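You operate a simulated robot arm through the tools that you are given. There is no shell and no other tool. Be economical: measure what you need, move in short steps, check, and stop when the job is done.

You run a simulated two-armed robot. Do the job below in one go: nothing can be reset, and whatever is moved stays where it is left.

JOB
Stencil RETURN on the crate in red.
Fine: lay the stencil mid-top, brush over it unshifted with the white brush; all back, lid pressed on. A coat counts when it lies all over at full strength: go over it till it gets no stronger.

It is judged by the outcome, as a careful person would: the job done as asked, and still so three seconds after it is handed in. It fails if anything else is knocked over, pushed out of place, dropped, spilled or broken. A push-on lid holds only when it is set on centred and level and pressed home; a screw cap is set on level and turned clockwise until tight.

ROBOT AND FRAMES
Two 6-joint arms with two-finger parallel grippers on one trunk, on a base that drives. Base frame: it is fixed to the floor where the robot stands at the start and does not move with it; the origin is under the middle of the robot, x ahead of it, y to its left, z up; the surface under the hand at the start is at about z = 0.85. Lengths are in m, angles in degrees, forces in N, time in s.
The left shoulder is at the start at [0.05, 0.17, 1.293], the right one opposite. Each reaches about 1.092 m from its shoulder. Places, roughly: brush caddy (22x8x8 cm) [0.7, 0.4, 0.9]; crate [0.6, -0.2, 0.9]; middle of the crate's top [0.6, -0.2, 0.9]. Payload 1.57 kg a hand.
The tool frame of a hand sits at the grasp point between the pads (the TCP): z along the fingers, y along the line on which they close. The tips reach 0.03 m beyond it. The gripper opens to 0.08 m. The fingers are 0.017 m wide and 0.012 m thick; the gripper's body (0.04 by 0.082 m) begins 0.08 m behind the TCP.
Orientation is told as [roll, pitch, yaw] about the base's x, y, z axes, in that order, counted from this pose: with the fingers straight down and closing along the base's y, the tool's x points along the base's -x, its y along +y and its z along -z.

CONTROLS
- The arms move only by the tool servo_tool. It takes "left_deltas", "right_deltas" or both (then of equal length, played together; a hand with none holds still); each is one flat list of numbers, 7 for each row, row after row: the turn, a rotation vector about the tool's x, y, z in degrees, then the shift along the tool's x, y, z in m, then the gripper command, from -1 (fully open) to 1 (shut), values between in proportion. In form: [ax, ay, az, x, y, z, hand, ax, ay, az, x, y, z, hand, ...]. A call has 1 to 10 rows; each row is the pose to reach, as a shift and turn from the pose commanded when the call began, along the tool's axes at that moment. Rows are played at 5 a second. More than 0.05 m and 8.6 degrees between two rows, or a gripper value outside its range, and nothing of the call is played. A pose out of reach is approached as far as the arm can. The call stops where the force on the tool passes 40 N (or 10 N more than at its start, if that is more) or the arm is blocked; 0.2 s more then pass. The fingers move at their own pace (about 0.072 m/s each) and stop on an object; they squeeze with about 43 N. The grip force told is the motor's: it shows also when the fingers shut on nothing. Time passes only in rows, and 0.2 s behind the last, so rows that repeat a pose let the fingers close. The reply holds the time, the measured pose of the TCP, the force on the tool along the base axes, the opening and the grip force, in the units named above and with some noise, with the torque about the TCP (base axes, N m) and any sound that the robot's microphone picked up, and new pictures: "show" is both (left out), scene, wrist or none (wrist: the cameras of the hands that moved).
- Cameras (640 x 400 px; columns grow to the right, rows downward): "scene" is now at [0.0274, 0.0256, 1.8515]; the picture's right is [0.34, -0.94, 0.00], its down [-0.77, -0.28, -0.57] and it looks along [0.53, 0.19, -0.82] (base axes); focal length 272 px, centre (320, 200). "left" rides on the left gripper at [0.072, 0.007, -0.122] in its tool frame; the picture's right is [-0.09, 1.00, 0.00], its down [-0.84, -0.08, -0.54] and it looks along [-0.54, -0.05, 0.84] (tool axes); focal length 238 px, centre (320, 200). "right" rides on the right gripper at [0.072, -0.007, -0.122] in its tool frame; the picture's right is [0.09, 1.00, 0.00], its down [-0.84, 0.08, -0.54] and it looks along [-0.54, 0.05, 0.84] (tool axes); focal length 238 px, centre (320, 200). There is no depth. A picture from a camera that has moved, and an enlarged one, comes with that camera's place and axes in the base frame and with its lens.
- lift_body(by): slides the trunk up (or, below 0, down) by that many m; the arms and the scene camera ride with it, the base frame stays. It gives what a move gives, with no picture.
- base_move(legs): drives the robot by 1 to 6 legs, each [ahead, left, turn to the left] in m, m and degrees, along the robot's own axes; the way and the turn of a leg run together, so that a leg with both is an arc; at most 1.5 m and 180 degrees a leg. The arms and the cameras ride along, it lands a little off, and it stops where it bumps. It gives what a move gives, and a new picture of the scene camera.
- pan_tilt(pan, tilt): turns the head with the scene camera to pan (to the left, within 86 degrees either way) and tilt (down, from -29 to 69), counted from straight ahead of the robot. It gives what a move gives, and a new picture of the scene camera.
- close_up(camera, box): a new picture of the part [left, top, right, bottom] of that camera's present view, enlarged. The clock stands still meanwhile.
- hand_in(): hands the job in; it is judged then, once.

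Go step by step. Nothing tells you exact positions but the pictures and the camera data: compare them with the known pose of the tool, close in by small moves and look again before you grip or let go. The budget is 120 turns and 260 pictures, counting those below and the enlarged ones. Unless the task says otherwise, let go and move clear before handing in, and close with one line.

The tools are called after "Request:" by a JSON object that holds its "api" and its "payload". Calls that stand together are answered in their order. servo_tool: Moves the arms, as the interface text tells. Its arguments: {"type":"object","properties":{"left_deltas":{"type":"array"},"right_deltas":{"type":"array"},"show":{"type":"string","enum":["both","scene","wrist","none"]}},"required":[]} The other tools are called the same way: lift_body (by) slides the trunk up or down; base_move (legs) drives the base; pan_tilt (pan, tilt) turns the head that bears the scene camera; close_up (camera, box) takes an enlarged picture of a part of a camera's view; hand_in () hands the job in.

At the start:

```text
t: 0.0
left_tcp_pos: [0.4843, 0.3809, 1.1825]
left_ee_rot: [-0.1, 0.0, -0.1]
left_ft_force: [-1.1, 0.9, 0.1]
left_ft_torque: [0.0, -0.03, -0.02]
left_gripper_width: 0.0801
left_finger_force: 0.1
right_tcp_pos: [0.6923, -0.1625, 1.1823]
right_ee_rot: [0.0, -0.1, 0.0]
right_ft_force: [-0.1, 0.6, -0.4]
right_ft_torque: [0.03, 0.01, 0.03]
right_gripper_width: 0.0799
right_finger_force: 0.0
trunk travel left (down, up): [-0.908, 0.062]
robot x, y, heading: [-0.0015, -0.0001, -0.0]
head pan, tilt: [20.1, 55.5]
```

scene: 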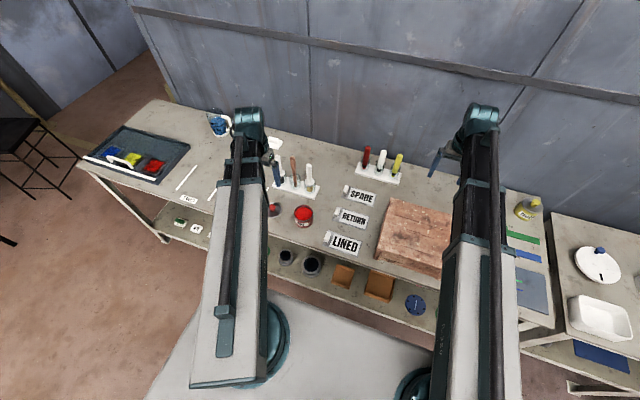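
right: 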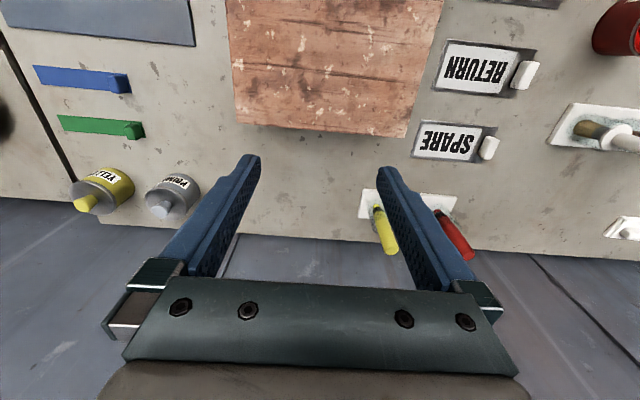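
left: 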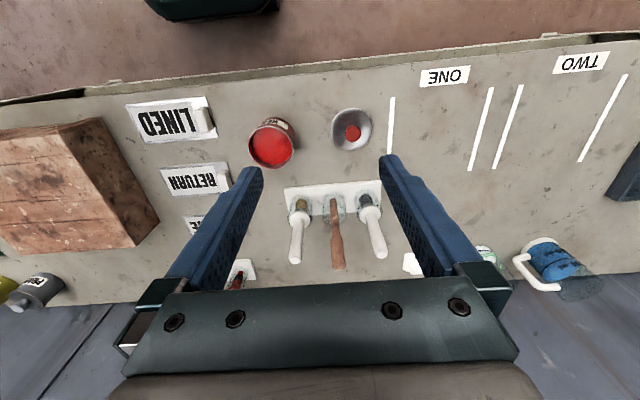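

I see stencils SPARE, RETURN and LINED beside the crate, a red pot and a caddy with brushes. I will enlarge the key areas to identify pots, brushes and the lid.

Request:
{"api": "close_up", "payload": {"camera": "left", "box": [220, 80, 420, 280]}}

Request:
{"api": "close_up", "payload": {"camera": "scene", "box": [240, 130, 420, 270]}}

Request:
{"api": "close_up", "payload": {"camera": "left", "box": [0, 80, 260, 260]}}

Request:
{"api": "close_up", "payload": {"camera": "right", "box": [400, 0, 640, 260]}}

```text
2.00 times, centred on (320, 180) of left
camera zoom: at [0.412, 0.3867, 1.3048], right [0.09, 1.0, 0.0], down [0.84, -0.08, 0.54], along [0.54, -0.05, -0.84], focal length 477 px, centre (320, 240)
```

zoom: 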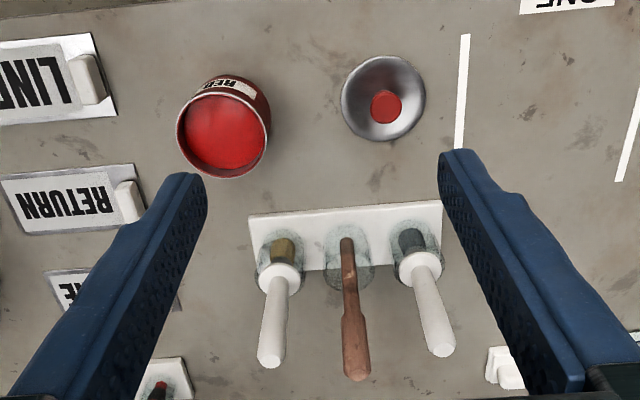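

```text
2.86 times, centred on (330, 200) of scene
camera zoom: at [0.0274, 0.0256, 1.8515], right [0.34, -0.94, 0.0], down [-0.77, -0.28, -0.57], along [0.53, 0.19, -0.82], focal length 778 px, centre (291, 200)
```

zoom: 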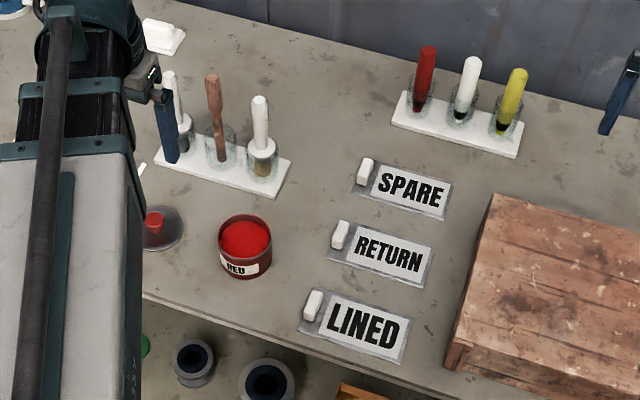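

```text
2.22 times, centred on (130, 170) of left
camera zoom: at [0.412, 0.3867, 1.3048], right [0.09, 1.0, 0.0], down [0.84, -0.08, 0.54], along [0.54, -0.05, -0.84], focal length 530 px, centre (742, 267)
```

zoom: 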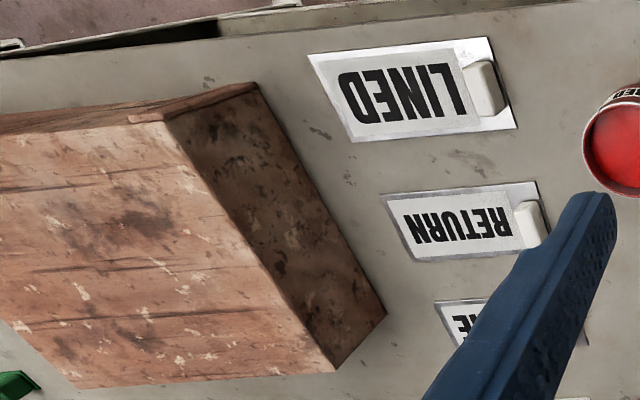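

```text
1.54 times, centred on (520, 130) of right
camera zoom: at [0.6201, -0.1692, 1.3036], right [-0.09, 1.0, 0.0], down [0.84, 0.08, 0.54], along [0.54, 0.05, -0.84], focal length 367 px, centre (12, 308)
```

zoom: 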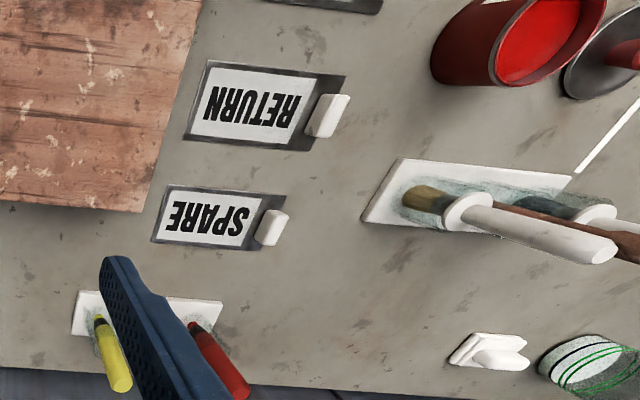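

The red pot is open with its lid (red knob) lying left of it; two white-handled brushes and a brown one stand in the caddy. I draw the left hand back and lower so its camera gets a better look.

Request:
{"api": "servo_tool", "payload": {"left_deltas": [0, 0, 0, 0.04, 0, 0.03, -1, 0, 0, 0, 0.08, 0, 0.06, -1, 0, 0, 0, 0.12, 0, 0.09, -1, 0, 0, 0, 0.14, 0, 0.12, -1, 0, 0, 0, 0.14, 0, 0.12, -1], "show": "both"}}

```text
t: 1.2
left_tcp_pos: [0.3785, 0.4111, 1.183]
left_ee_rot: [0.0, 0.1, 0.0]
left_ft_force: [-1.1, -0.3, -0.8]
left_ft_torque: [0.04, 0.02, 0.01]
left_gripper_width: 0.08
left_finger_force: 0.0
left hand out of reach, approached as far as the arm can: row 1, 2, 3, 4, 5
right_tcp_pos: [0.6924, -0.1625, 1.1823]
right_ee_rot: [0.0, -0.1, 0.0]
right_ft_force: [0.0, -0.3, -0.2]
right_ft_torque: [0.0, -0.01, -0.03]
right_gripper_width: 0.0801
right_finger_force: 0.0
trunk travel left (down, up): [-0.908, 0.062]
robot x, y, heading: [0.0034, -0.001, -0.1]
head pan, tilt: [20.1, 55.5]
camera scene: at [0.0279, 0.0252, 1.8515], right [0.34, -0.94, 0.0], down [-0.77, -0.28, -0.57], along [0.53, 0.19, -0.82], focal length 272 px, centre (320, 200)
camera left: at [0.3066, 0.4182, 1.3049], right [0.09, 1.0, 0.0], down [0.84, -0.08, 0.54], along [0.54, -0.05, -0.84], focal length 238 px, centre (320, 200)
```

scene: 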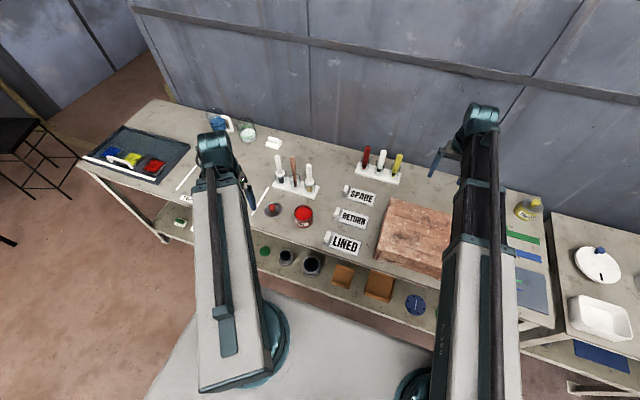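
left: 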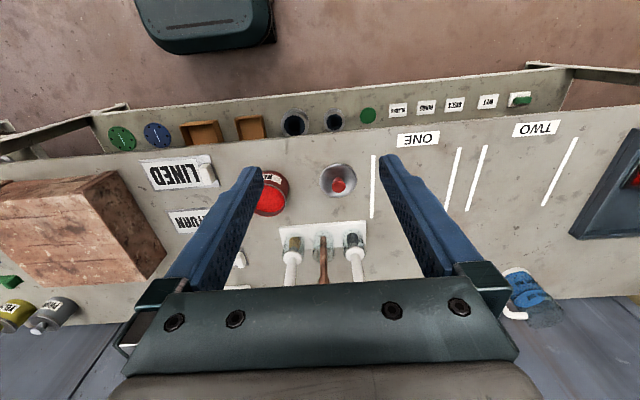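

The arm can't come nearer, but the scene view of the caddy is now clear. I enlarge it.

Request:
{"api": "close_up", "payload": {"camera": "scene", "box": [250, 130, 340, 230]}}

Request:
{"api": "close_up", "payload": {"camera": "left", "box": [230, 140, 390, 290]}}

Request:
{"api": "close_up", "payload": {"camera": "scene", "box": [320, 170, 480, 280]}}

Request:
{"api": "close_up", "payload": {"camera": "scene", "box": [70, 90, 290, 250]}}

```text
4.00 times, centred on (295, 180) of scene
camera zoom: at [0.0279, 0.0252, 1.8515], right [0.34, -0.94, 0.0], down [-0.77, -0.28, -0.57], along [0.53, 0.19, -0.82], focal length 1089 px, centre (420, 280)
```

zoom: 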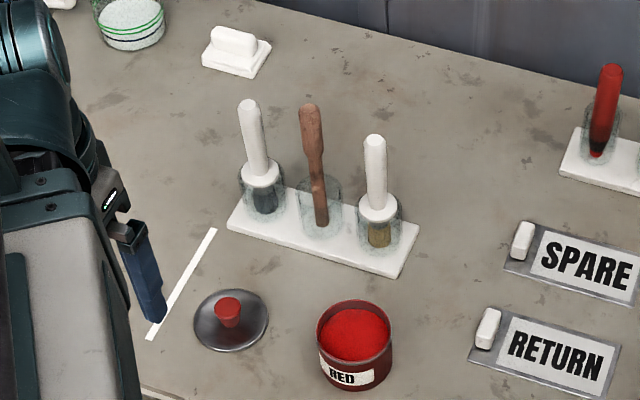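

```text
2.67 times, centred on (310, 215) of left
camera zoom: at [0.3066, 0.4182, 1.3049], right [0.09, 1.0, 0.0], down [0.84, -0.08, 0.54], along [0.54, -0.05, -0.84], focal length 636 px, centre (347, 160)
```

zoom: 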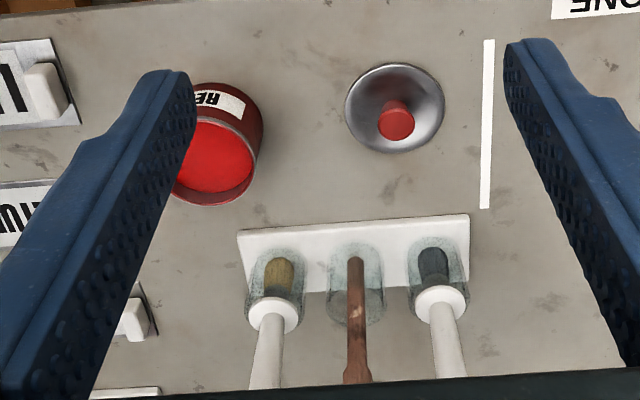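

```text
3.64 times, centred on (400, 225) of scene
camera zoom: at [0.0279, 0.0252, 1.8515], right [0.34, -0.94, 0.0], down [-0.77, -0.28, -0.57], along [0.53, 0.19, -0.82], focal length 990 px, centre (29, 109)
```

zoom: 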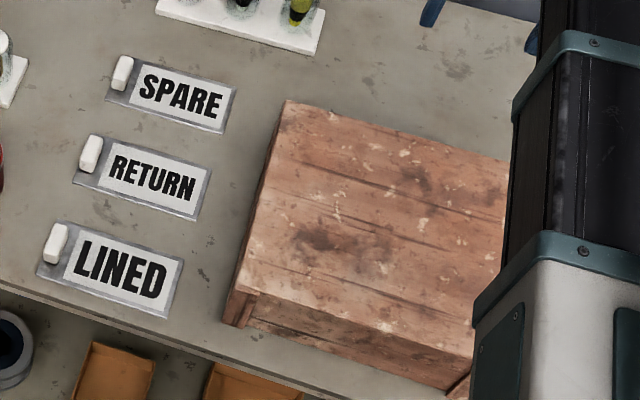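

```text
2.50 times, centred on (180, 170) of scene
camera zoom: at [0.0279, 0.0252, 1.8515], right [0.34, -0.94, 0.0], down [-0.77, -0.28, -0.57], along [0.53, 0.19, -0.82], focal length 681 px, centre (670, 275)
```

zoom: 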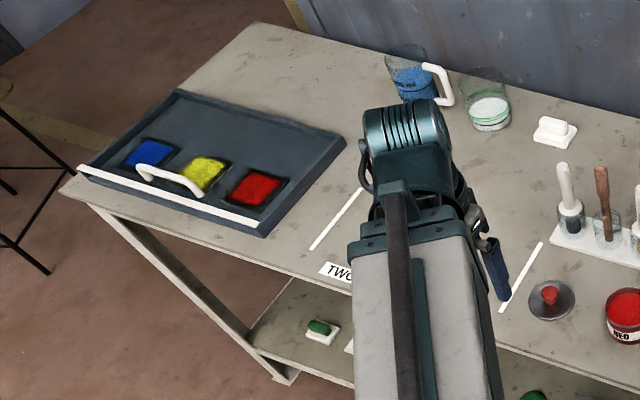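

Two brushes have white handles, one with tan bristles and one with dark bristles. I move the left hand over towards the caddy for a closer look.

Request:
{"api": "servo_tool", "payload": {"left_deltas": [0, 0, 0, -0.04, 0, -0.015, -1, 0, 0, 0, -0.08, 0, -0.03, -1, 0, 0, 0, -0.12, 0, -0.04, -1, 0, 0, 0, -0.16, 0, -0.05, -1, 0, 0, 0, -0.2, 0, -0.06, -1, 0, 0, 0, -0.2, 0, -0.06, -1], "show": "wrist"}}

Request:
{"api": "close_up", "payload": {"camera": "left", "box": [220, 100, 420, 280]}}

```text
t: 2.6
left_tcp_pos: [0.5816, 0.4067, 1.1821]
left_ee_rot: [0.0, 0.0, 0.0]
left_ft_force: [-0.7, -0.2, 1.7]
left_ft_torque: [0.01, 0.0, 0.03]
left_gripper_width: 0.0801
left_finger_force: 0.1
left hand out of reach, approached as far as the arm can: row 1, 2, 3, 4, 5, 6
right_tcp_pos: [0.6923, -0.1618, 1.1831]
right_ee_rot: [0.1, 0.0, 0.1]
right_ft_force: [0.1, 0.4, -0.4]
right_ft_torque: [0.02, 0.0, -0.03]
right_gripper_width: 0.0798
right_finger_force: 0.1
trunk travel left (down, up): [-0.908, 0.062]
robot x, y, heading: [-0.0002, 0.0033, 0.1]
head pan, tilt: [20.1, 55.5]
camera left: at [0.5085, 0.4127, 1.3051], right [0.09, 1.0, 0.0], down [0.84, -0.08, 0.54], along [0.54, -0.05, -0.84], focal length 238 px, centre (320, 200)
```

left: 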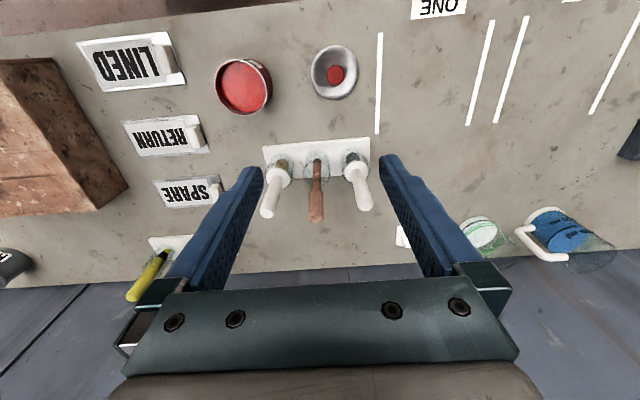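

```text
2.22 times, centred on (320, 190) of left
camera zoom: at [0.5085, 0.4127, 1.3051], right [0.09, 1.0, 0.0], down [0.84, -0.08, 0.54], along [0.54, -0.05, -0.84], focal length 530 px, centre (320, 222)
```

zoom: 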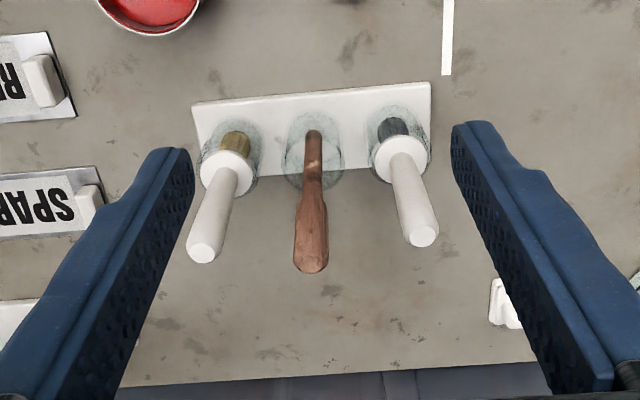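

The hand won't go lower with the trunk this high, so I lower the trunk a bit. I also look closely at the other rack and the bristles.

Request:
{"api": "lift_body", "payload": {"by": -0.15}}

Request:
{"api": "close_up", "payload": {"camera": "left", "box": [220, 60, 400, 240]}}

Request:
{"api": "close_up", "payload": {"camera": "scene", "box": [340, 100, 440, 200]}}

```text
t: 4.3
left_tcp_pos: [0.5797, 0.4053, 1.0329]
left_ee_rot: [0.0, 0.0, 0.1]
left_ft_force: [-0.1, 0.0, -0.2]
left_ft_torque: [0.01, -0.03, 0.0]
left_gripper_width: 0.08
left_finger_force: 0.1
right_tcp_pos: [0.6937, -0.1631, 1.0322]
right_ee_rot: [0.0, 0.0, 0.0]
right_ft_force: [-0.6, 0.6, -0.1]
right_ft_torque: [-0.01, 0.0, 0.01]
right_gripper_width: 0.0799
right_finger_force: 0.1
trunk travel left (down, up): [-0.758, 0.212]
robot x, y, heading: [0.0007, 0.0003, -0.1]
head pan, tilt: [20.1, 55.5]
```

```text
2.22 times, centred on (310, 150) of left
camera zoom: at [0.509, 0.4129, 1.1549], right [0.09, 1.0, 0.0], down [0.84, -0.08, 0.54], along [0.54, -0.05, -0.84], focal length 530 px, centre (342, 311)
```

zoom: 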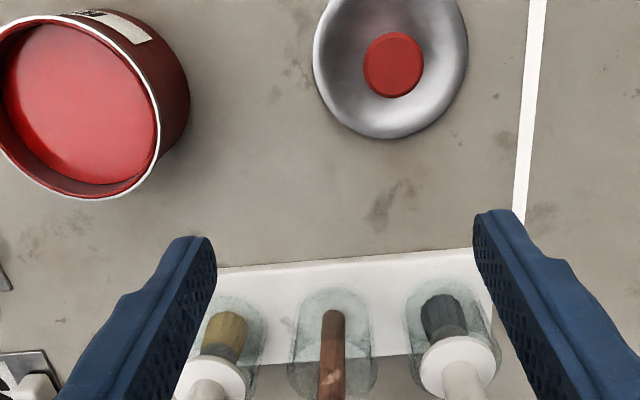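

```text
4.00 times, centred on (390, 150) of scene
camera zoom: at [0.0273, 0.0255, 1.7015], right [0.34, -0.94, 0.0], down [-0.77, -0.28, -0.57], along [0.53, 0.19, -0.82], focal length 1089 px, centre (40, 400)
```

zoom: 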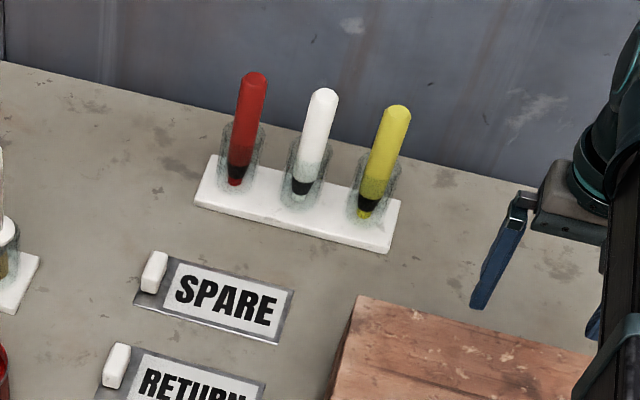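

Crate top appears near z 0.93, spanning roughly x 0.49–0.73. I move the right hand over the RETURN stencil's tab (near [0.625, 0.16]) and pan the head to see the crate clear.

Request:
{"api": "servo_tool", "payload": {"right_deltas": [0, 0, 0, 0.01, 0.045, 0, -1, 0, 0, 0, 0.02, 0.09, 0, -1, 0, 0, 0, 0.03, 0.135, 0, -1, 0, 0, 0, 0.04, 0.18, 0, -1, 0, 0, 0, 0.05, 0.225, 0, -1, 0, 0, 0, 0.06, 0.27, 0, -1, 0, 0, 0, 0.067, 0.315, 0, -1, 0, 0, 0, 0.067, 0.315, 0, -1], "show": "wrist"}}

Request:
{"api": "pan_tilt", "payload": {"pan": -5, "tilt": 55}}

Request:
{"api": "close_up", "payload": {"camera": "right", "box": [220, 60, 420, 260]}}

```text
t: 6.2
left_tcp_pos: [0.5818, 0.4071, 1.0327]
left_ee_rot: [0.0, -0.1, 0.1]
left_ft_force: [-0.4, -0.4, 0.1]
left_ft_torque: [0.03, 0.0, 0.02]
left_gripper_width: 0.0802
left_finger_force: 0.1
right_tcp_pos: [0.6219, 0.1525, 1.0322]
right_ee_rot: [0.0, 0.0, 0.0]
right_ft_force: [-1.5, 0.0, 0.9]
right_ft_torque: [-0.01, 0.0, -0.04]
right_gripper_width: 0.0798
right_finger_force: 0.1
trunk travel left (down, up): [-0.758, 0.212]
robot x, y, heading: [-0.0039, 0.0011, 0.0]
head pan, tilt: [20.1, 55.5]
camera right: at [0.5508, 0.1457, 1.1536], right [-0.09, 1.0, 0.0], down [0.84, 0.08, 0.54], along [0.54, 0.05, -0.84], focal length 238 px, centre (320, 200)
```

right: 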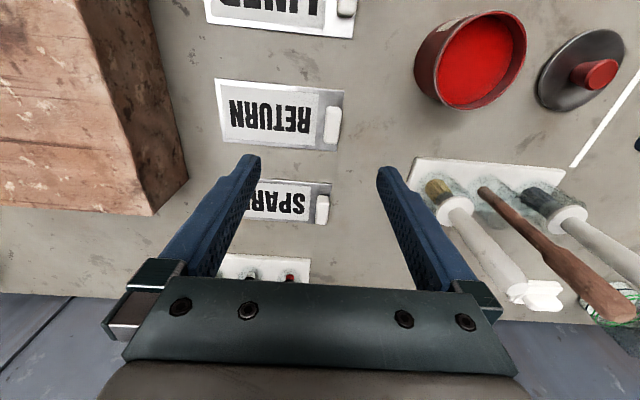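

```text
t: 7.0
left_tcp_pos: [0.5816, 0.4071, 1.0328]
left_ee_rot: [0.1, 0.0, 0.0]
left_ft_force: [-0.6, -0.4, 0.4]
left_ft_torque: [0.0, 0.0, 0.03]
left_gripper_width: 0.0799
left_finger_force: 0.1
right_tcp_pos: [0.6245, 0.1514, 1.0327]
right_ee_rot: [0.0, 0.0, 0.0]
right_ft_force: [-0.3, -0.6, 0.0]
right_ft_torque: [0.01, -0.02, 0.05]
right_gripper_width: 0.0802
right_finger_force: 0.0
trunk travel left (down, up): [-0.758, 0.212]
robot x, y, heading: [0.0018, 0.0028, 0.2]
head pan, tilt: [-5.0, 55.0]
camera scene: at [0.0321, -0.0052, 1.7021], right [-0.09, -1.0, 0.0], down [-0.82, 0.07, -0.57], along [0.57, -0.05, -0.82], focal length 272 px, centre (320, 200)
```

scene: 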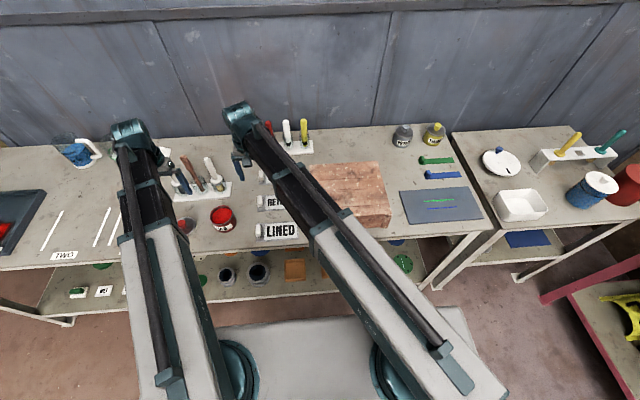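

```text
2.00 times, centred on (320, 160) of right
camera zoom: at [0.5511, 0.1454, 1.1536], right [-0.09, 1.0, 0.0], down [0.84, 0.08, 0.54], along [0.54, 0.05, -0.84], focal length 477 px, centre (320, 280)
```

zoom: 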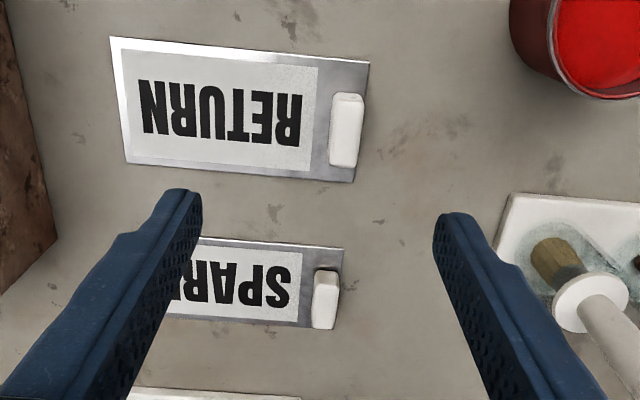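

The RETURN plate spans x 0.592–0.665, y 0.03–0.178, with its tab near [0.624, 0.167]. I descend the right hand over the tab and look again.

Request:
{"api": "servo_tool", "payload": {"right_deltas": [0, 0, 0, 0, 0.015, 0.03, -1, 0, 0, 0, 0, 0.016, 0.07, -1, 0, 0, 0, 0, 0.016, 0.09, -1, 0, 0, 0, 0, 0.016, 0.09, -1], "show": "wrist"}}

Request:
{"api": "close_up", "payload": {"camera": "scene", "box": [220, 140, 420, 265]}}

```text
t: 8.0
left_tcp_pos: [0.5819, 0.4076, 1.0332]
left_ee_rot: [0.0, 0.0, 0.0]
left_ft_force: [0.9, 0.1, -0.1]
left_ft_torque: [0.0, 0.0, 0.01]
left_gripper_width: 0.08
left_finger_force: 0.2
right_tcp_pos: [0.624, 0.1663, 1.0321]
right_ee_rot: [0.1, 0.0, 0.1]
right_ft_force: [-0.3, -0.1, 0.4]
right_ft_torque: [-0.01, 0.02, 0.01]
right_gripper_width: 0.0799
right_finger_force: 0.0
right hand out of reach, approached as far as the arm can: row 1, 2, 3, 4
trunk travel left (down, up): [-0.758, 0.212]
robot x, y, heading: [-0.0007, -0.0017, -0.0]
head pan, tilt: [-5.0, 55.0]
camera right: at [0.5521, 0.16, 1.1536], right [-0.09, 1.0, 0.0], down [0.84, 0.08, 0.54], along [0.54, 0.05, -0.84], focal length 238 px, centre (320, 200)
```

right: 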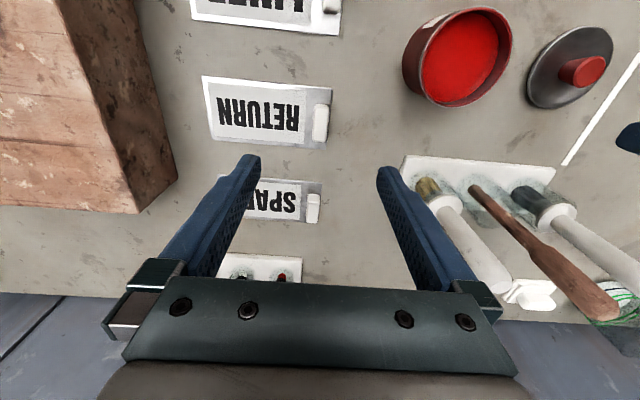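

```text
3.20 times, centred on (320, 202) of scene
camera zoom: at [0.032, -0.0053, 1.7021], right [-0.09, -1.0, 0.0], down [-0.82, 0.07, -0.57], along [0.57, -0.05, -0.82], focal length 872 px, centre (320, 192)
```

zoom: 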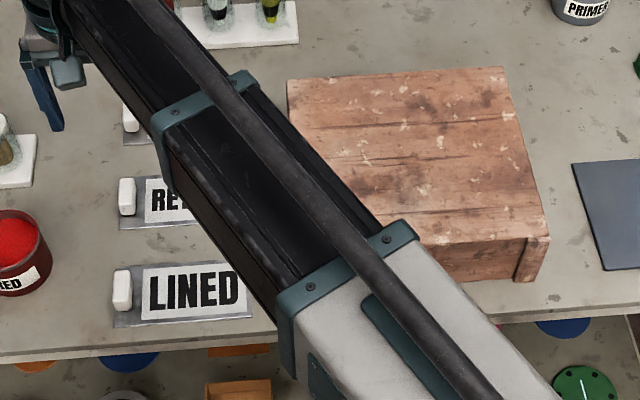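

The hand seems to sit at its lowest relative to the trunk. I test whether the left hand can rise relative to the trunk, then I'll lower the trunk.

Request:
{"api": "servo_tool", "payload": {"left_deltas": [0, 0, 0, 0, 0, -0.05, -1, 0, 0, 0, 0, 0, -0.1, -1, 0, 0, 0, 0, 0, -0.15, -1, 0, 0, 0, 0, 0, -0.2, -1, 0, 0, 0, 0, 0, -0.2, -1], "show": "none"}}

```text
t: 9.2
left_tcp_pos: [0.5814, 0.4058, 1.0337]
left_ee_rot: [-0.1, 0.0, 0.0]
left_ft_force: [0.5, -0.1, 0.5]
left_ft_torque: [-0.01, -0.03, 0.0]
left_gripper_width: 0.0799
left_finger_force: 0.1
left hand out of reach, approached as far as the arm can: row 1, 2, 3, 4, 5
right_tcp_pos: [0.6236, 0.1669, 1.0323]
right_ee_rot: [0.0, 0.0, 0.0]
right_ft_force: [-0.3, 0.9, -0.1]
right_ft_torque: [0.0, -0.02, 0.0]
right_gripper_width: 0.0797
right_finger_force: 0.1
trunk travel left (down, up): [-0.758, 0.212]
robot x, y, heading: [-0.0002, 0.0021, -0.0]
head pan, tilt: [-5.0, 55.0]
```

With fingers straight down the height seems tied to the trunk, so vertical moves come from the trunk lift. I probe how tilting works on the left hand, away from everything.

Request:
{"api": "servo_tool", "payload": {"left_deltas": [0, -8, 0, -0.025, 0, 0, -1, 0, -16, 0, -0.05, 0, -0.01, -1, 0, -16, 0, -0.05, 0, -0.01, -1], "show": "scene"}}

```text
t: 10.0
left_tcp_pos: [0.634, 0.4066, 1.0414]
left_ee_rot: [0.0, -16.1, 0.0]
left_ft_force: [-0.8, -0.1, 0.0]
left_ft_torque: [0.0, 0.02, -0.03]
left_gripper_width: 0.08
left_finger_force: 0.0
left hand out of reach, approached as far as the arm can: row 1
right_tcp_pos: [0.6241, 0.166, 1.0329]
right_ee_rot: [0.1, 0.0, 0.1]
right_ft_force: [0.1, 0.7, 0.1]
right_ft_torque: [-0.01, 0.0, 0.02]
right_gripper_width: 0.0801
right_finger_force: 0.0
trunk travel left (down, up): [-0.758, 0.212]
robot x, y, heading: [0.0016, 0.0038, 0.3]
head pan, tilt: [-5.0, 55.0]
camera scene: at [0.0321, -0.0053, 1.7021], right [-0.09, -1.0, 0.0], down [-0.82, 0.07, -0.57], along [0.57, -0.05, -0.82], focal length 272 px, centre (320, 200)
```

scene: 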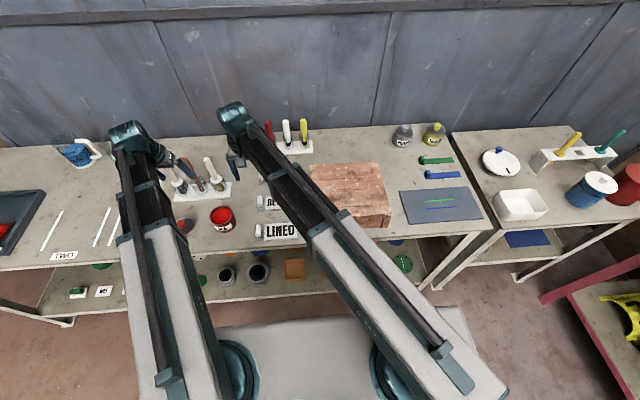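

Tilting works with the wrist pivot about 0.2 m above the grasp point. I level the left hand and park it in front of the table edge (x≈0.39) so the trunk can go down for the right hand.

Request:
{"api": "servo_tool", "payload": {"left_deltas": [0, 4, 0, 0.037, 0, -0.0086, -1, 0, 8, 0, 0.074, 0, -0.0172, -1, 0, 12, 0, 0.111, 0, -0.026, -1, 0, 16, 0, 0.148, 0, -0.0344, -1, 0, 16, 0, 0.185, 0, -0.043, -1, 0, 16, 0, 0.222, 0, -0.053, -1, 0, 16, 0, 0.23, 0, -0.056, -1], "show": "wrist"}}

Request:
{"api": "lift_body", "payload": {"by": -0.09}}

Request:
{"api": "close_up", "payload": {"camera": "right", "box": [160, 0, 480, 200]}}

```text
t: 11.6
left_tcp_pos: [0.3974, 0.4035, 1.0333]
left_ee_rot: [0.0, 0.1, 0.1]
left_ft_force: [-0.6, -0.1, -0.9]
left_ft_torque: [-0.01, 0.01, 0.02]
left_gripper_width: 0.08
left_finger_force: 0.0
left hand out of reach, approached as far as the arm can: row 4, 5, 6, 7
right_tcp_pos: [0.6244, 0.1675, 1.0327]
right_ee_rot: [0.0, -0.1, 0.1]
right_ft_force: [0.3, 0.5, 0.7]
right_ft_torque: [0.03, 0.0, 0.0]
right_gripper_width: 0.0798
right_finger_force: 0.1
trunk travel left (down, up): [-0.758, 0.212]
robot x, y, heading: [0.0017, 0.0045, -0.0]
head pan, tilt: [-5.0, 55.0]
camera left: at [0.3257, 0.4114, 1.1548], right [0.09, 1.0, 0.0], down [0.84, -0.08, 0.54], along [0.54, -0.05, -0.84], focal length 238 px, centre (320, 200)
```

left: 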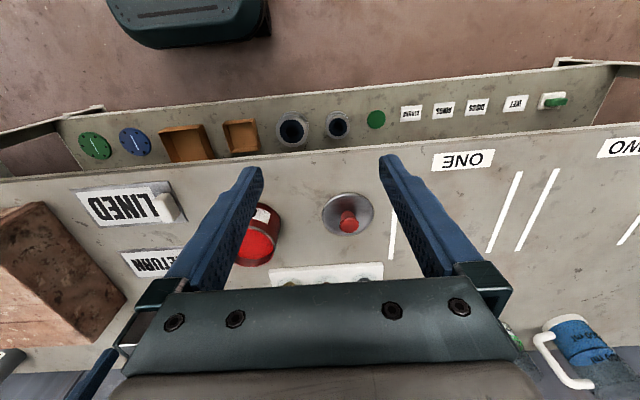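

```text
t: 12.9
left_tcp_pos: [0.3982, 0.4039, 0.9432]
left_ee_rot: [0.1, 0.1, -0.1]
left_ft_force: [-0.6, 0.8, -0.1]
left_ft_torque: [0.02, -0.03, 0.03]
left_gripper_width: 0.0798
left_finger_force: 0.0
right_tcp_pos: [0.6236, 0.1664, 0.9423]
right_ee_rot: [0.0, 0.0, 0.0]
right_ft_force: [0.1, 0.5, -0.3]
right_ft_torque: [0.01, -0.01, -0.01]
right_gripper_width: 0.0798
right_finger_force: 0.1
trunk travel left (down, up): [-0.668, 0.302]
robot x, y, heading: [0.0008, 0.0011, 0.0]
head pan, tilt: [-5.0, 55.0]
```

```text
2.00 times, centred on (320, 100) of right
camera zoom: at [0.552, 0.1599, 1.0637], right [-0.09, 1.0, 0.0], down [0.84, 0.08, 0.54], along [0.54, 0.05, -0.84], focal length 477 px, centre (320, 400)
```

zoom: 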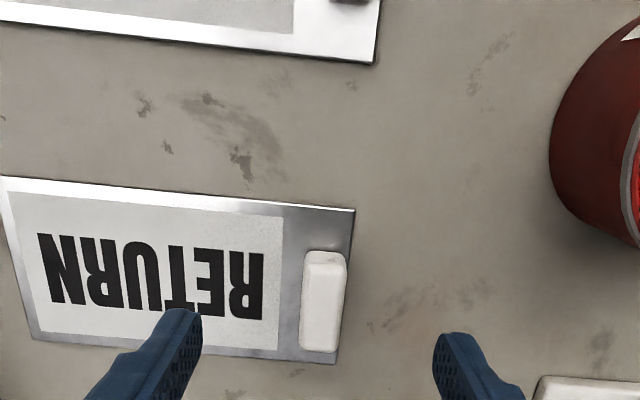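

The tab is centred under the hand. I half-close the fingers and go down to just above the plate.

Request:
{"api": "servo_tool", "payload": {"right_deltas": [0, 0, 0, -0.001, 0.001, 0, 0, 0, 0, 0, -0.001, 0.001, 0, 0], "show": "none"}}

Request:
{"api": "lift_body", "payload": {"by": -0.05}}

Request:
{"api": "close_up", "payload": {"camera": "right", "box": [160, 0, 480, 200]}}

```text
t: 13.5
left_tcp_pos: [0.3973, 0.4047, 0.943]
left_ee_rot: [0.0, 0.0, 0.0]
left_ft_force: [0.0, 0.3, 0.0]
left_ft_torque: [0.0, -0.01, 0.02]
left_gripper_width: 0.08
left_finger_force: 0.0
right_tcp_pos: [0.6258, 0.1677, 0.9427]
right_ee_rot: [0.0, 0.0, 0.0]
right_ft_force: [0.9, -0.1, -0.1]
right_ft_torque: [-0.03, 0.02, 0.0]
right_gripper_width: 0.04
right_finger_force: 0.1
trunk travel left (down, up): [-0.668, 0.302]
robot x, y, heading: [-0.0007, 0.001, 0.0]
head pan, tilt: [-5.0, 55.0]
```

```text
t: 14.4
left_tcp_pos: [0.397, 0.4052, 0.8922]
left_ee_rot: [0.0, 0.1, 0.0]
left_ft_force: [1.0, 0.5, 0.2]
left_ft_torque: [0.01, 0.02, -0.02]
left_gripper_width: 0.0801
left_finger_force: 0.0
right_tcp_pos: [0.6241, 0.1669, 0.892]
right_ee_rot: [0.0, 0.1, 0.1]
right_ft_force: [0.0, -0.1, -0.2]
right_ft_torque: [0.04, 0.02, -0.01]
right_gripper_width: 0.0402
right_finger_force: 0.1
trunk travel left (down, up): [-0.618, 0.352]
robot x, y, heading: [-0.0026, 0.0006, -0.1]
head pan, tilt: [-5.0, 55.0]
```

```text
2.00 times, centred on (320, 100) of right
camera zoom: at [0.5531, 0.1608, 1.0137], right [-0.09, 1.0, 0.0], down [0.84, 0.08, 0.54], along [0.54, 0.05, -0.84], focal length 477 px, centre (320, 400)
```

zoom: 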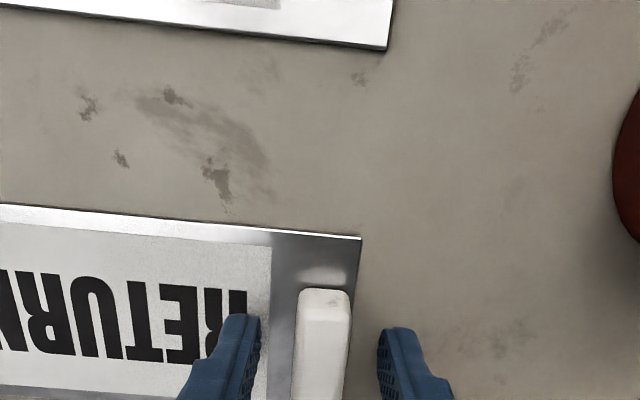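

Tab sits centred between the fingers. I drop 5 mm more and close.

Request:
{"api": "lift_body", "payload": {"by": -0.005}}

Request:
{"api": "servo_tool", "payload": {"right_deltas": [0, 0, 0, 0, 0, 0, 0.5, 0, 0, 0, 0, 0, 0, 1, 0, 0, 0, 0, 0, 0, 1], "show": "wrist"}}

```text
t: 14.9
left_tcp_pos: [0.399, 0.4049, 0.888]
left_ee_rot: [0.0, 0.0, -0.1]
left_ft_force: [0.9, 0.4, -0.1]
left_ft_torque: [-0.01, -0.03, 0.01]
left_gripper_width: 0.08
left_finger_force: 0.0
right_tcp_pos: [0.6258, 0.1659, 0.8883]
right_ee_rot: [0.0, 0.1, 0.0]
right_ft_force: [-1.0, -0.6, 0.4]
right_ft_torque: [-0.01, -0.02, -0.01]
right_gripper_width: 0.04
right_finger_force: 0.0
trunk travel left (down, up): [-0.613, 0.357]
robot x, y, heading: [0.0027, 0.0006, 0.0]
head pan, tilt: [-5.0, 55.0]
```

```text
t: 15.8
left_tcp_pos: [0.3988, 0.4047, 0.8872]
left_ee_rot: [0.0, 0.0, 0.0]
left_ft_force: [1.0, 0.5, 0.2]
left_ft_torque: [-0.02, 0.01, -0.02]
left_gripper_width: 0.08
left_finger_force: 0.1
right_tcp_pos: [0.6268, 0.167, 0.8885]
right_ee_rot: [0.0, 0.0, 0.0]
right_ft_force: [-0.5, -0.3, 1.2]
right_ft_torque: [-0.02, -0.03, -0.01]
right_gripper_width: 0.0173
right_finger_force: 32.3
trunk travel left (down, up): [-0.613, 0.357]
robot x, y, heading: [-0.0018, -0.0006, -0.1]
head pan, tilt: [-5.0, 55.0]
camera right: at [0.5532, 0.1609, 1.0086], right [-0.09, 1.0, 0.0], down [0.84, 0.08, 0.54], along [0.54, 0.05, -0.84], focal length 238 px, centre (320, 200)
```

right: 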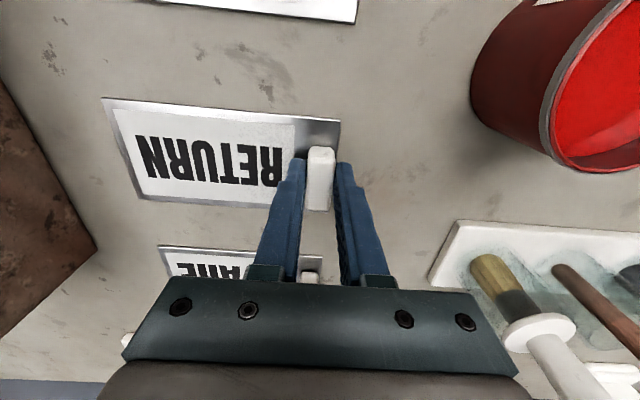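

The tab is held. I lift the stencil 0.14 m and check it hangs level.

Request:
{"api": "lift_body", "payload": {"by": 0.14}}

Request:
{"api": "close_up", "payload": {"camera": "right", "box": [0, 0, 640, 400]}}

```text
t: 17.4
left_tcp_pos: [0.3987, 0.4042, 1.0277]
left_ee_rot: [0.0, -0.1, -0.1]
left_ft_force: [0.9, 0.5, -0.9]
left_ft_torque: [0.0, 0.0, 0.01]
left_gripper_width: 0.0801
left_finger_force: 0.1
right_tcp_pos: [0.6264, 0.1682, 1.0263]
right_ee_rot: [0.0, 0.0, 0.0]
right_ft_force: [0.9, 1.2, -1.5]
right_ft_torque: [0.09, -0.01, 0.0]
right_gripper_width: 0.0176
right_finger_force: 32.1
trunk travel left (down, up): [-0.753, 0.217]
robot x, y, heading: [0.0016, 0.0005, -0.2]
head pan, tilt: [-5.0, 55.0]
```

```text
1.00 times, centred on (320, 200) of right (not enlarged: the box is as wide or as high as the picture)
camera zoom: at [0.5534, 0.1609, 1.1484], right [-0.09, 1.0, 0.0], down [0.84, 0.08, 0.54], along [0.54, 0.05, -0.84], focal length 238 px, centre (320, 200)
```

zoom: 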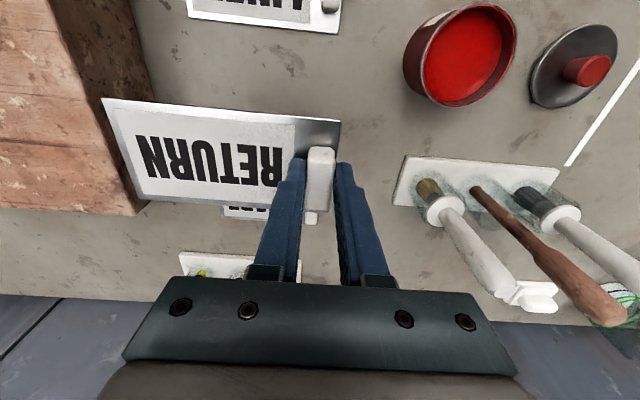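

The stencil hangs level (about 0.15 kg). I carry it over the crate's middle.

Request:
{"api": "servo_tool", "payload": {"right_deltas": [0, 0, 0, 0.002, -0.04, 0, 1, 0, 0, 0, 0.004, -0.08, 0, 1, 0, 0, 0, 0.006, -0.12, 0, 1, 0, 0, 0, 0.009, -0.16, 0, 1, 0, 0, 0, 0.012, -0.2, 0, 1, 0, 0, 0, 0.014, -0.235, 0, 1, 0, 0, 0, 0.016, -0.268, 0, 1, 0, 0, 0, 0.016, -0.268, 0, 1], "show": "both"}}

Request:
{"api": "close_up", "payload": {"camera": "scene", "box": [260, 120, 440, 260]}}

```text
t: 19.2
left_tcp_pos: [0.3985, 0.4056, 1.0267]
left_ee_rot: [0.0, -0.1, 0.0]
left_ft_force: [0.2, 0.5, 0.2]
left_ft_torque: [0.0, 0.0, -0.01]
left_gripper_width: 0.08
left_finger_force: 0.0
right_tcp_pos: [0.6107, -0.1011, 1.0281]
right_ee_rot: [0.0, 0.1, 0.0]
right_ft_force: [0.7, 0.6, -2.5]
right_ft_torque: [0.09, 0.0, 0.01]
right_gripper_width: 0.0178
right_finger_force: 32.1
trunk travel left (down, up): [-0.753, 0.217]
robot x, y, heading: [-0.0031, -0.0014, 0.1]
head pan, tilt: [-5.0, 55.0]
camera scene: at [0.0322, -0.0052, 1.6971], right [-0.09, -1.0, 0.0], down [-0.82, 0.07, -0.57], along [0.57, -0.05, -0.82], focal length 272 px, centre (320, 200)
camera right: at [0.5384, -0.1084, 1.1486], right [-0.09, 1.0, 0.0], down [0.84, 0.08, 0.54], along [0.54, 0.05, -0.84], focal length 238 px, centre (320, 200)
```

scene: 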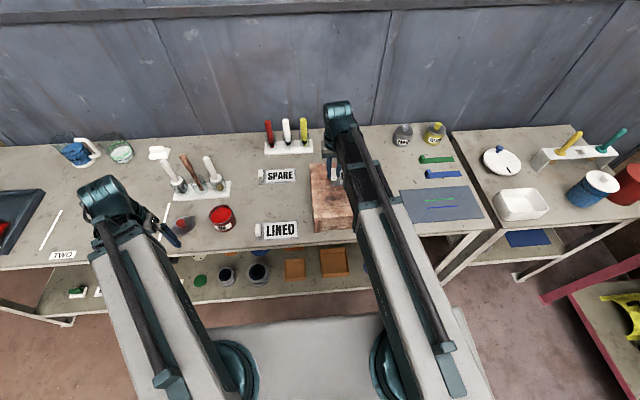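
right: 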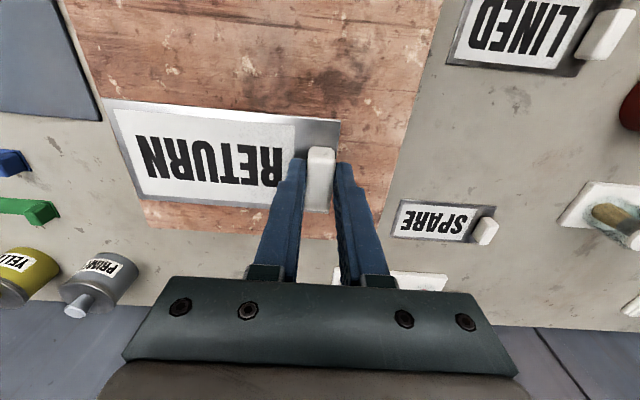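

```text
2.86 times, centred on (350, 190) of scene
camera zoom: at [0.0322, -0.0052, 1.6971], right [-0.09, -1.0, 0.0], down [-0.82, 0.07, -0.57], along [0.57, -0.05, -0.82], focal length 778 px, centre (234, 229)
```

zoom: 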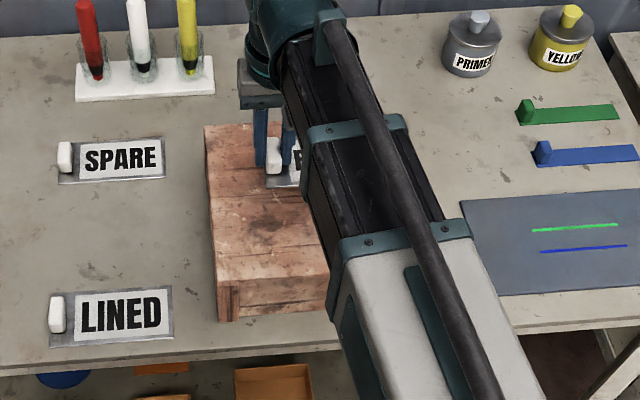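

Crate top centre works out near [0.611, -0.161]; the plate centre is about [0.613, -0.165]. I nudge it and lower close to the surface.

Request:
{"api": "servo_tool", "payload": {"right_deltas": [0, 0, 0, 0.002, 0.003, 0, 1, 0, 0, 0, 0.002, 0.003, 0, 1], "show": "none"}}

Request:
{"api": "lift_body", "payload": {"by": -0.045}}

Request:
{"api": "close_up", "payload": {"camera": "right", "box": [0, 0, 640, 400]}}

Request:
{"api": "close_up", "payload": {"camera": "scene", "box": [290, 130, 390, 250]}}

```text
t: 19.8
left_tcp_pos: [0.3969, 0.4038, 1.0275]
left_ee_rot: [0.1, 0.1, 0.0]
left_ft_force: [0.1, 0.6, -0.7]
left_ft_torque: [-0.02, 0.03, 0.01]
left_gripper_width: 0.0799
left_finger_force: 0.0
right_tcp_pos: [0.6096, -0.0977, 1.0271]
right_ee_rot: [0.0, 0.1, -0.1]
right_ft_force: [0.4, -0.4, -2.1]
right_ft_torque: [0.08, 0.04, 0.0]
right_gripper_width: 0.0175
right_finger_force: 32.5
trunk travel left (down, up): [-0.753, 0.217]
robot x, y, heading: [0.0015, 0.0017, 0.1]
head pan, tilt: [-5.0, 55.0]
```

```text
t: 20.7
left_tcp_pos: [0.3972, 0.4062, 0.9821]
left_ee_rot: [0.0, 0.1, -0.1]
left_ft_force: [0.1, -0.1, 0.5]
left_ft_torque: [0.02, 0.03, -0.01]
left_gripper_width: 0.0798
left_finger_force: 0.1
right_tcp_pos: [0.6079, -0.099, 0.9823]
right_ee_rot: [0.0, 0.0, 0.0]
right_ft_force: [0.5, 0.5, -2.0]
right_ft_torque: [0.09, 0.05, 0.02]
right_gripper_width: 0.0174
right_finger_force: 32.3
trunk travel left (down, up): [-0.708, 0.262]
robot x, y, heading: [-0.0023, 0.0031, -0.1]
head pan, tilt: [-5.0, 55.0]
```

```text
1.00 times, centred on (320, 200) of right (not enlarged: the box is as wide or as high as the picture)
camera zoom: at [0.5366, -0.1047, 1.1036], right [-0.09, 1.0, 0.0], down [0.84, 0.08, 0.54], along [0.54, 0.05, -0.84], focal length 238 px, centre (320, 200)
```

zoom: 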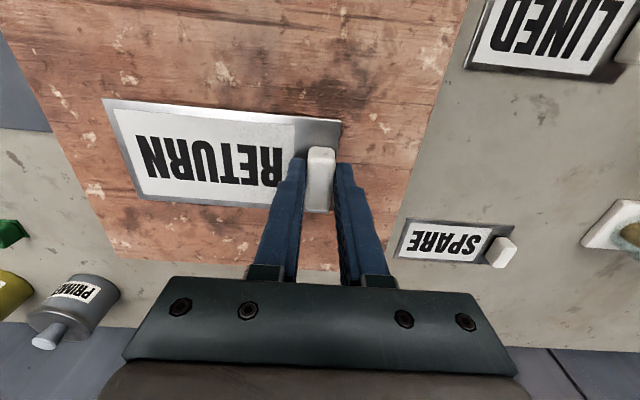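

```text
3.33 times, centred on (340, 190) of scene
camera zoom: at [0.032, -0.0054, 1.6521], right [-0.09, -1.0, 0.0], down [-0.82, 0.07, -0.57], along [0.57, -0.05, -0.82], focal length 908 px, centre (253, 233)
```

zoom: 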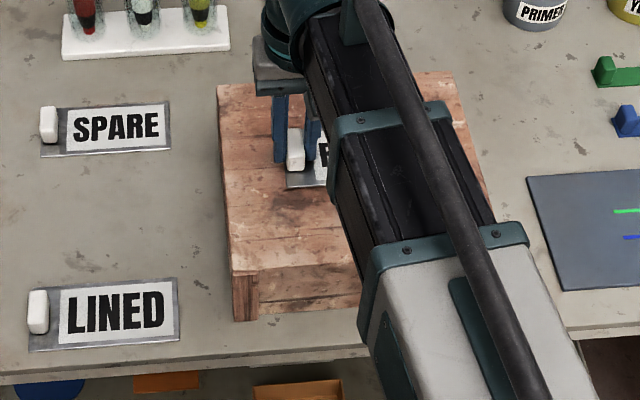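

The alignment looks right. I lower in small steps until contact shows.

Request:
{"api": "lift_body", "payload": {"by": -0.012}}

Request:
{"api": "lift_body", "payload": {"by": -0.003}}

Request:
{"api": "close_up", "payload": {"camera": "right", "box": [90, 60, 410, 260]}}

```text
t: 21.3
left_tcp_pos: [0.3976, 0.4058, 0.9722]
left_ee_rot: [0.1, 0.0, 0.0]
left_ft_force: [0.1, 0.2, 0.2]
left_ft_torque: [0.0, 0.0, 0.01]
left_gripper_width: 0.0802
left_finger_force: 0.0
right_tcp_pos: [0.6079, -0.0975, 0.9729]
right_ee_rot: [0.0, -0.3, 0.0]
right_ft_force: [-1.9, 0.8, 30.4]
right_ft_torque: [-0.03, -0.19, -0.01]
right_gripper_width: 0.0175
right_finger_force: 32.6
trunk travel left (down, up): [-0.696, 0.274]
robot x, y, heading: [-0.003, 0.0006, 0.2]
head pan, tilt: [-5.0, 55.0]
stopped: the force on the tool passed its limit at 90 N (the readings are from after the stop); the commanded pose is now the measured one
```

```text
t: 21.6
left_tcp_pos: [0.3967, 0.4055, 0.9714]
left_ee_rot: [0.1, -0.1, -0.1]
left_ft_force: [0.4, -0.6, -0.4]
left_ft_torque: [0.01, -0.03, -0.01]
left_gripper_width: 0.0799
left_finger_force: 0.1
right_tcp_pos: [0.6079, -0.0979, 0.9721]
right_ee_rot: [-0.1, -0.3, -0.1]
right_ft_force: [-0.5, 1.1, 32.4]
right_ft_torque: [0.0, -0.19, 0.04]
right_gripper_width: 0.0176
right_finger_force: 32.4
trunk travel left (down, up): [-0.697, 0.273]
robot x, y, heading: [-0.0015, 0.0049, -0.0]
head pan, tilt: [-5.0, 55.0]
stopped: the force on the tool passed its limit at 50 N (the readings are from after the stop); the commanded pose is now the measured one
```

```text
2.00 times, centred on (250, 160) of right
camera zoom: at [0.5352, -0.1042, 1.0937], right [-0.09, 1.0, 0.0], down [0.84, 0.08, 0.54], along [0.54, 0.05, -0.84], focal length 477 px, centre (460, 280)
```

zoom: 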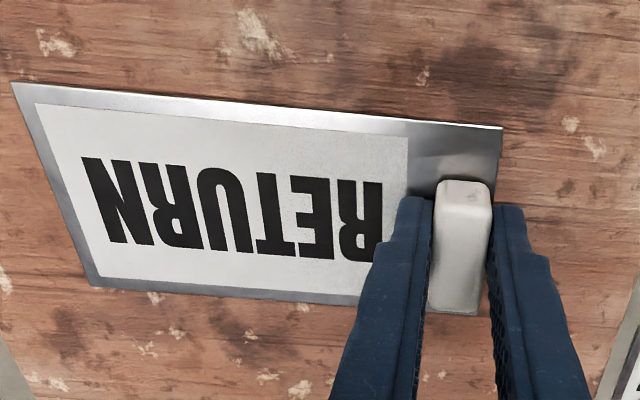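

The plate is down on the crate (contact at z≈0.973). I relieve the pressure slightly and open the fingers, then rise clear.

Request:
{"api": "lift_body", "payload": {"by": 0.001}}

Request:
{"api": "servo_tool", "payload": {"right_deltas": [0, 0, 0, 0, 0, 0, 0.5, 0, 0, 0, 0, 0, 0, 0.2, 0, 0, 0, 0, 0, 0, 0], "show": "none"}}

Request:
{"api": "lift_body", "payload": {"by": 0.12}}

Request:
{"api": "servo_tool", "payload": {"right_deltas": [0, 0, 0, 0.04, 0, 0, 0, 0, 0, 0, 0.08, 0, 0, 0, 0, 0, 0, 0.08, 0, 0, 0], "show": "wrist"}}

```text
t: 22.1
left_tcp_pos: [0.3967, 0.4057, 0.9727]
left_ee_rot: [-0.2, -0.1, 0.1]
left_ft_force: [0.1, -0.3, -0.9]
left_ft_torque: [0.0, -0.01, 0.0]
left_gripper_width: 0.0802
left_finger_force: 0.1
right_tcp_pos: [0.6064, -0.0979, 0.9718]
right_ee_rot: [-0.1, -0.2, 0.0]
right_ft_force: [-5.5, 2.1, 13.2]
right_ft_torque: [0.03, -0.3, 0.01]
right_gripper_width: 0.0174
right_finger_force: 32.1
trunk travel left (down, up): [-0.698, 0.272]
robot x, y, heading: [0.0034, -0.0006, -0.0]
head pan, tilt: [-5.0, 55.0]
```

```text
t: 22.9
left_tcp_pos: [0.3974, 0.4051, 0.9725]
left_ee_rot: [0.0, 0.0, -0.1]
left_ft_force: [-0.3, -0.7, 0.5]
left_ft_torque: [0.03, 0.01, 0.0]
left_gripper_width: 0.0798
left_finger_force: 0.0
right_tcp_pos: [0.6107, -0.0968, 0.9727]
right_ee_rot: [0.0, -0.2, 0.0]
right_ft_force: [-0.5, 5.2, 13.8]
right_ft_torque: [-0.13, 0.04, -0.06]
right_gripper_width: 0.0361
right_finger_force: 0.0
trunk travel left (down, up): [-0.698, 0.272]
robot x, y, heading: [0.0005, -0.0022, -0.1]
head pan, tilt: [-5.0, 55.0]
```

```text
t: 24.4
left_tcp_pos: [0.3989, 0.4056, 1.0926]
left_ee_rot: [0.0, 0.1, 0.0]
left_ft_force: [-0.1, -0.5, 0.0]
left_ft_torque: [-0.04, -0.04, 0.01]
left_gripper_width: 0.0799
left_finger_force: 0.1
right_tcp_pos: [0.6102, -0.0975, 1.0913]
right_ee_rot: [-0.2, 0.0, 0.0]
right_ft_force: [0.4, 1.1, -0.6]
right_ft_torque: [-0.01, -0.03, -0.02]
right_gripper_width: 0.04
right_finger_force: 0.0
trunk travel left (down, up): [-0.818, 0.152]
robot x, y, heading: [-0.0, 0.0006, 0.1]
head pan, tilt: [-5.0, 55.0]
```

```text
t: 25.2
left_tcp_pos: [0.3986, 0.404, 1.0931]
left_ee_rot: [0.0, 0.0, 0.1]
left_ft_force: [0.4, 0.4, 0.4]
left_ft_torque: [0.02, 0.0, 0.02]
left_gripper_width: 0.0802
left_finger_force: 0.0
right_tcp_pos: [0.5284, -0.0968, 1.0932]
right_ee_rot: [-0.1, -0.1, 0.0]
right_ft_force: [-0.7, -0.2, -0.1]
right_ft_torque: [-0.01, -0.03, 0.01]
right_gripper_width: 0.0398
right_finger_force: 0.0
trunk travel left (down, up): [-0.818, 0.152]
robot x, y, heading: [-0.0004, -0.0015, 0.0]
head pan, tilt: [-5.0, 55.0]
camera right: at [0.4559, -0.1035, 1.2132], right [-0.09, 1.0, 0.0], down [0.84, 0.08, 0.54], along [0.54, 0.05, -0.84], focal length 238 px, centre (320, 200)
```

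right: 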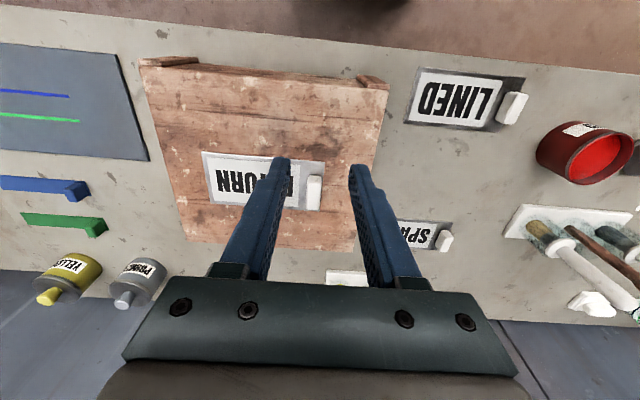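

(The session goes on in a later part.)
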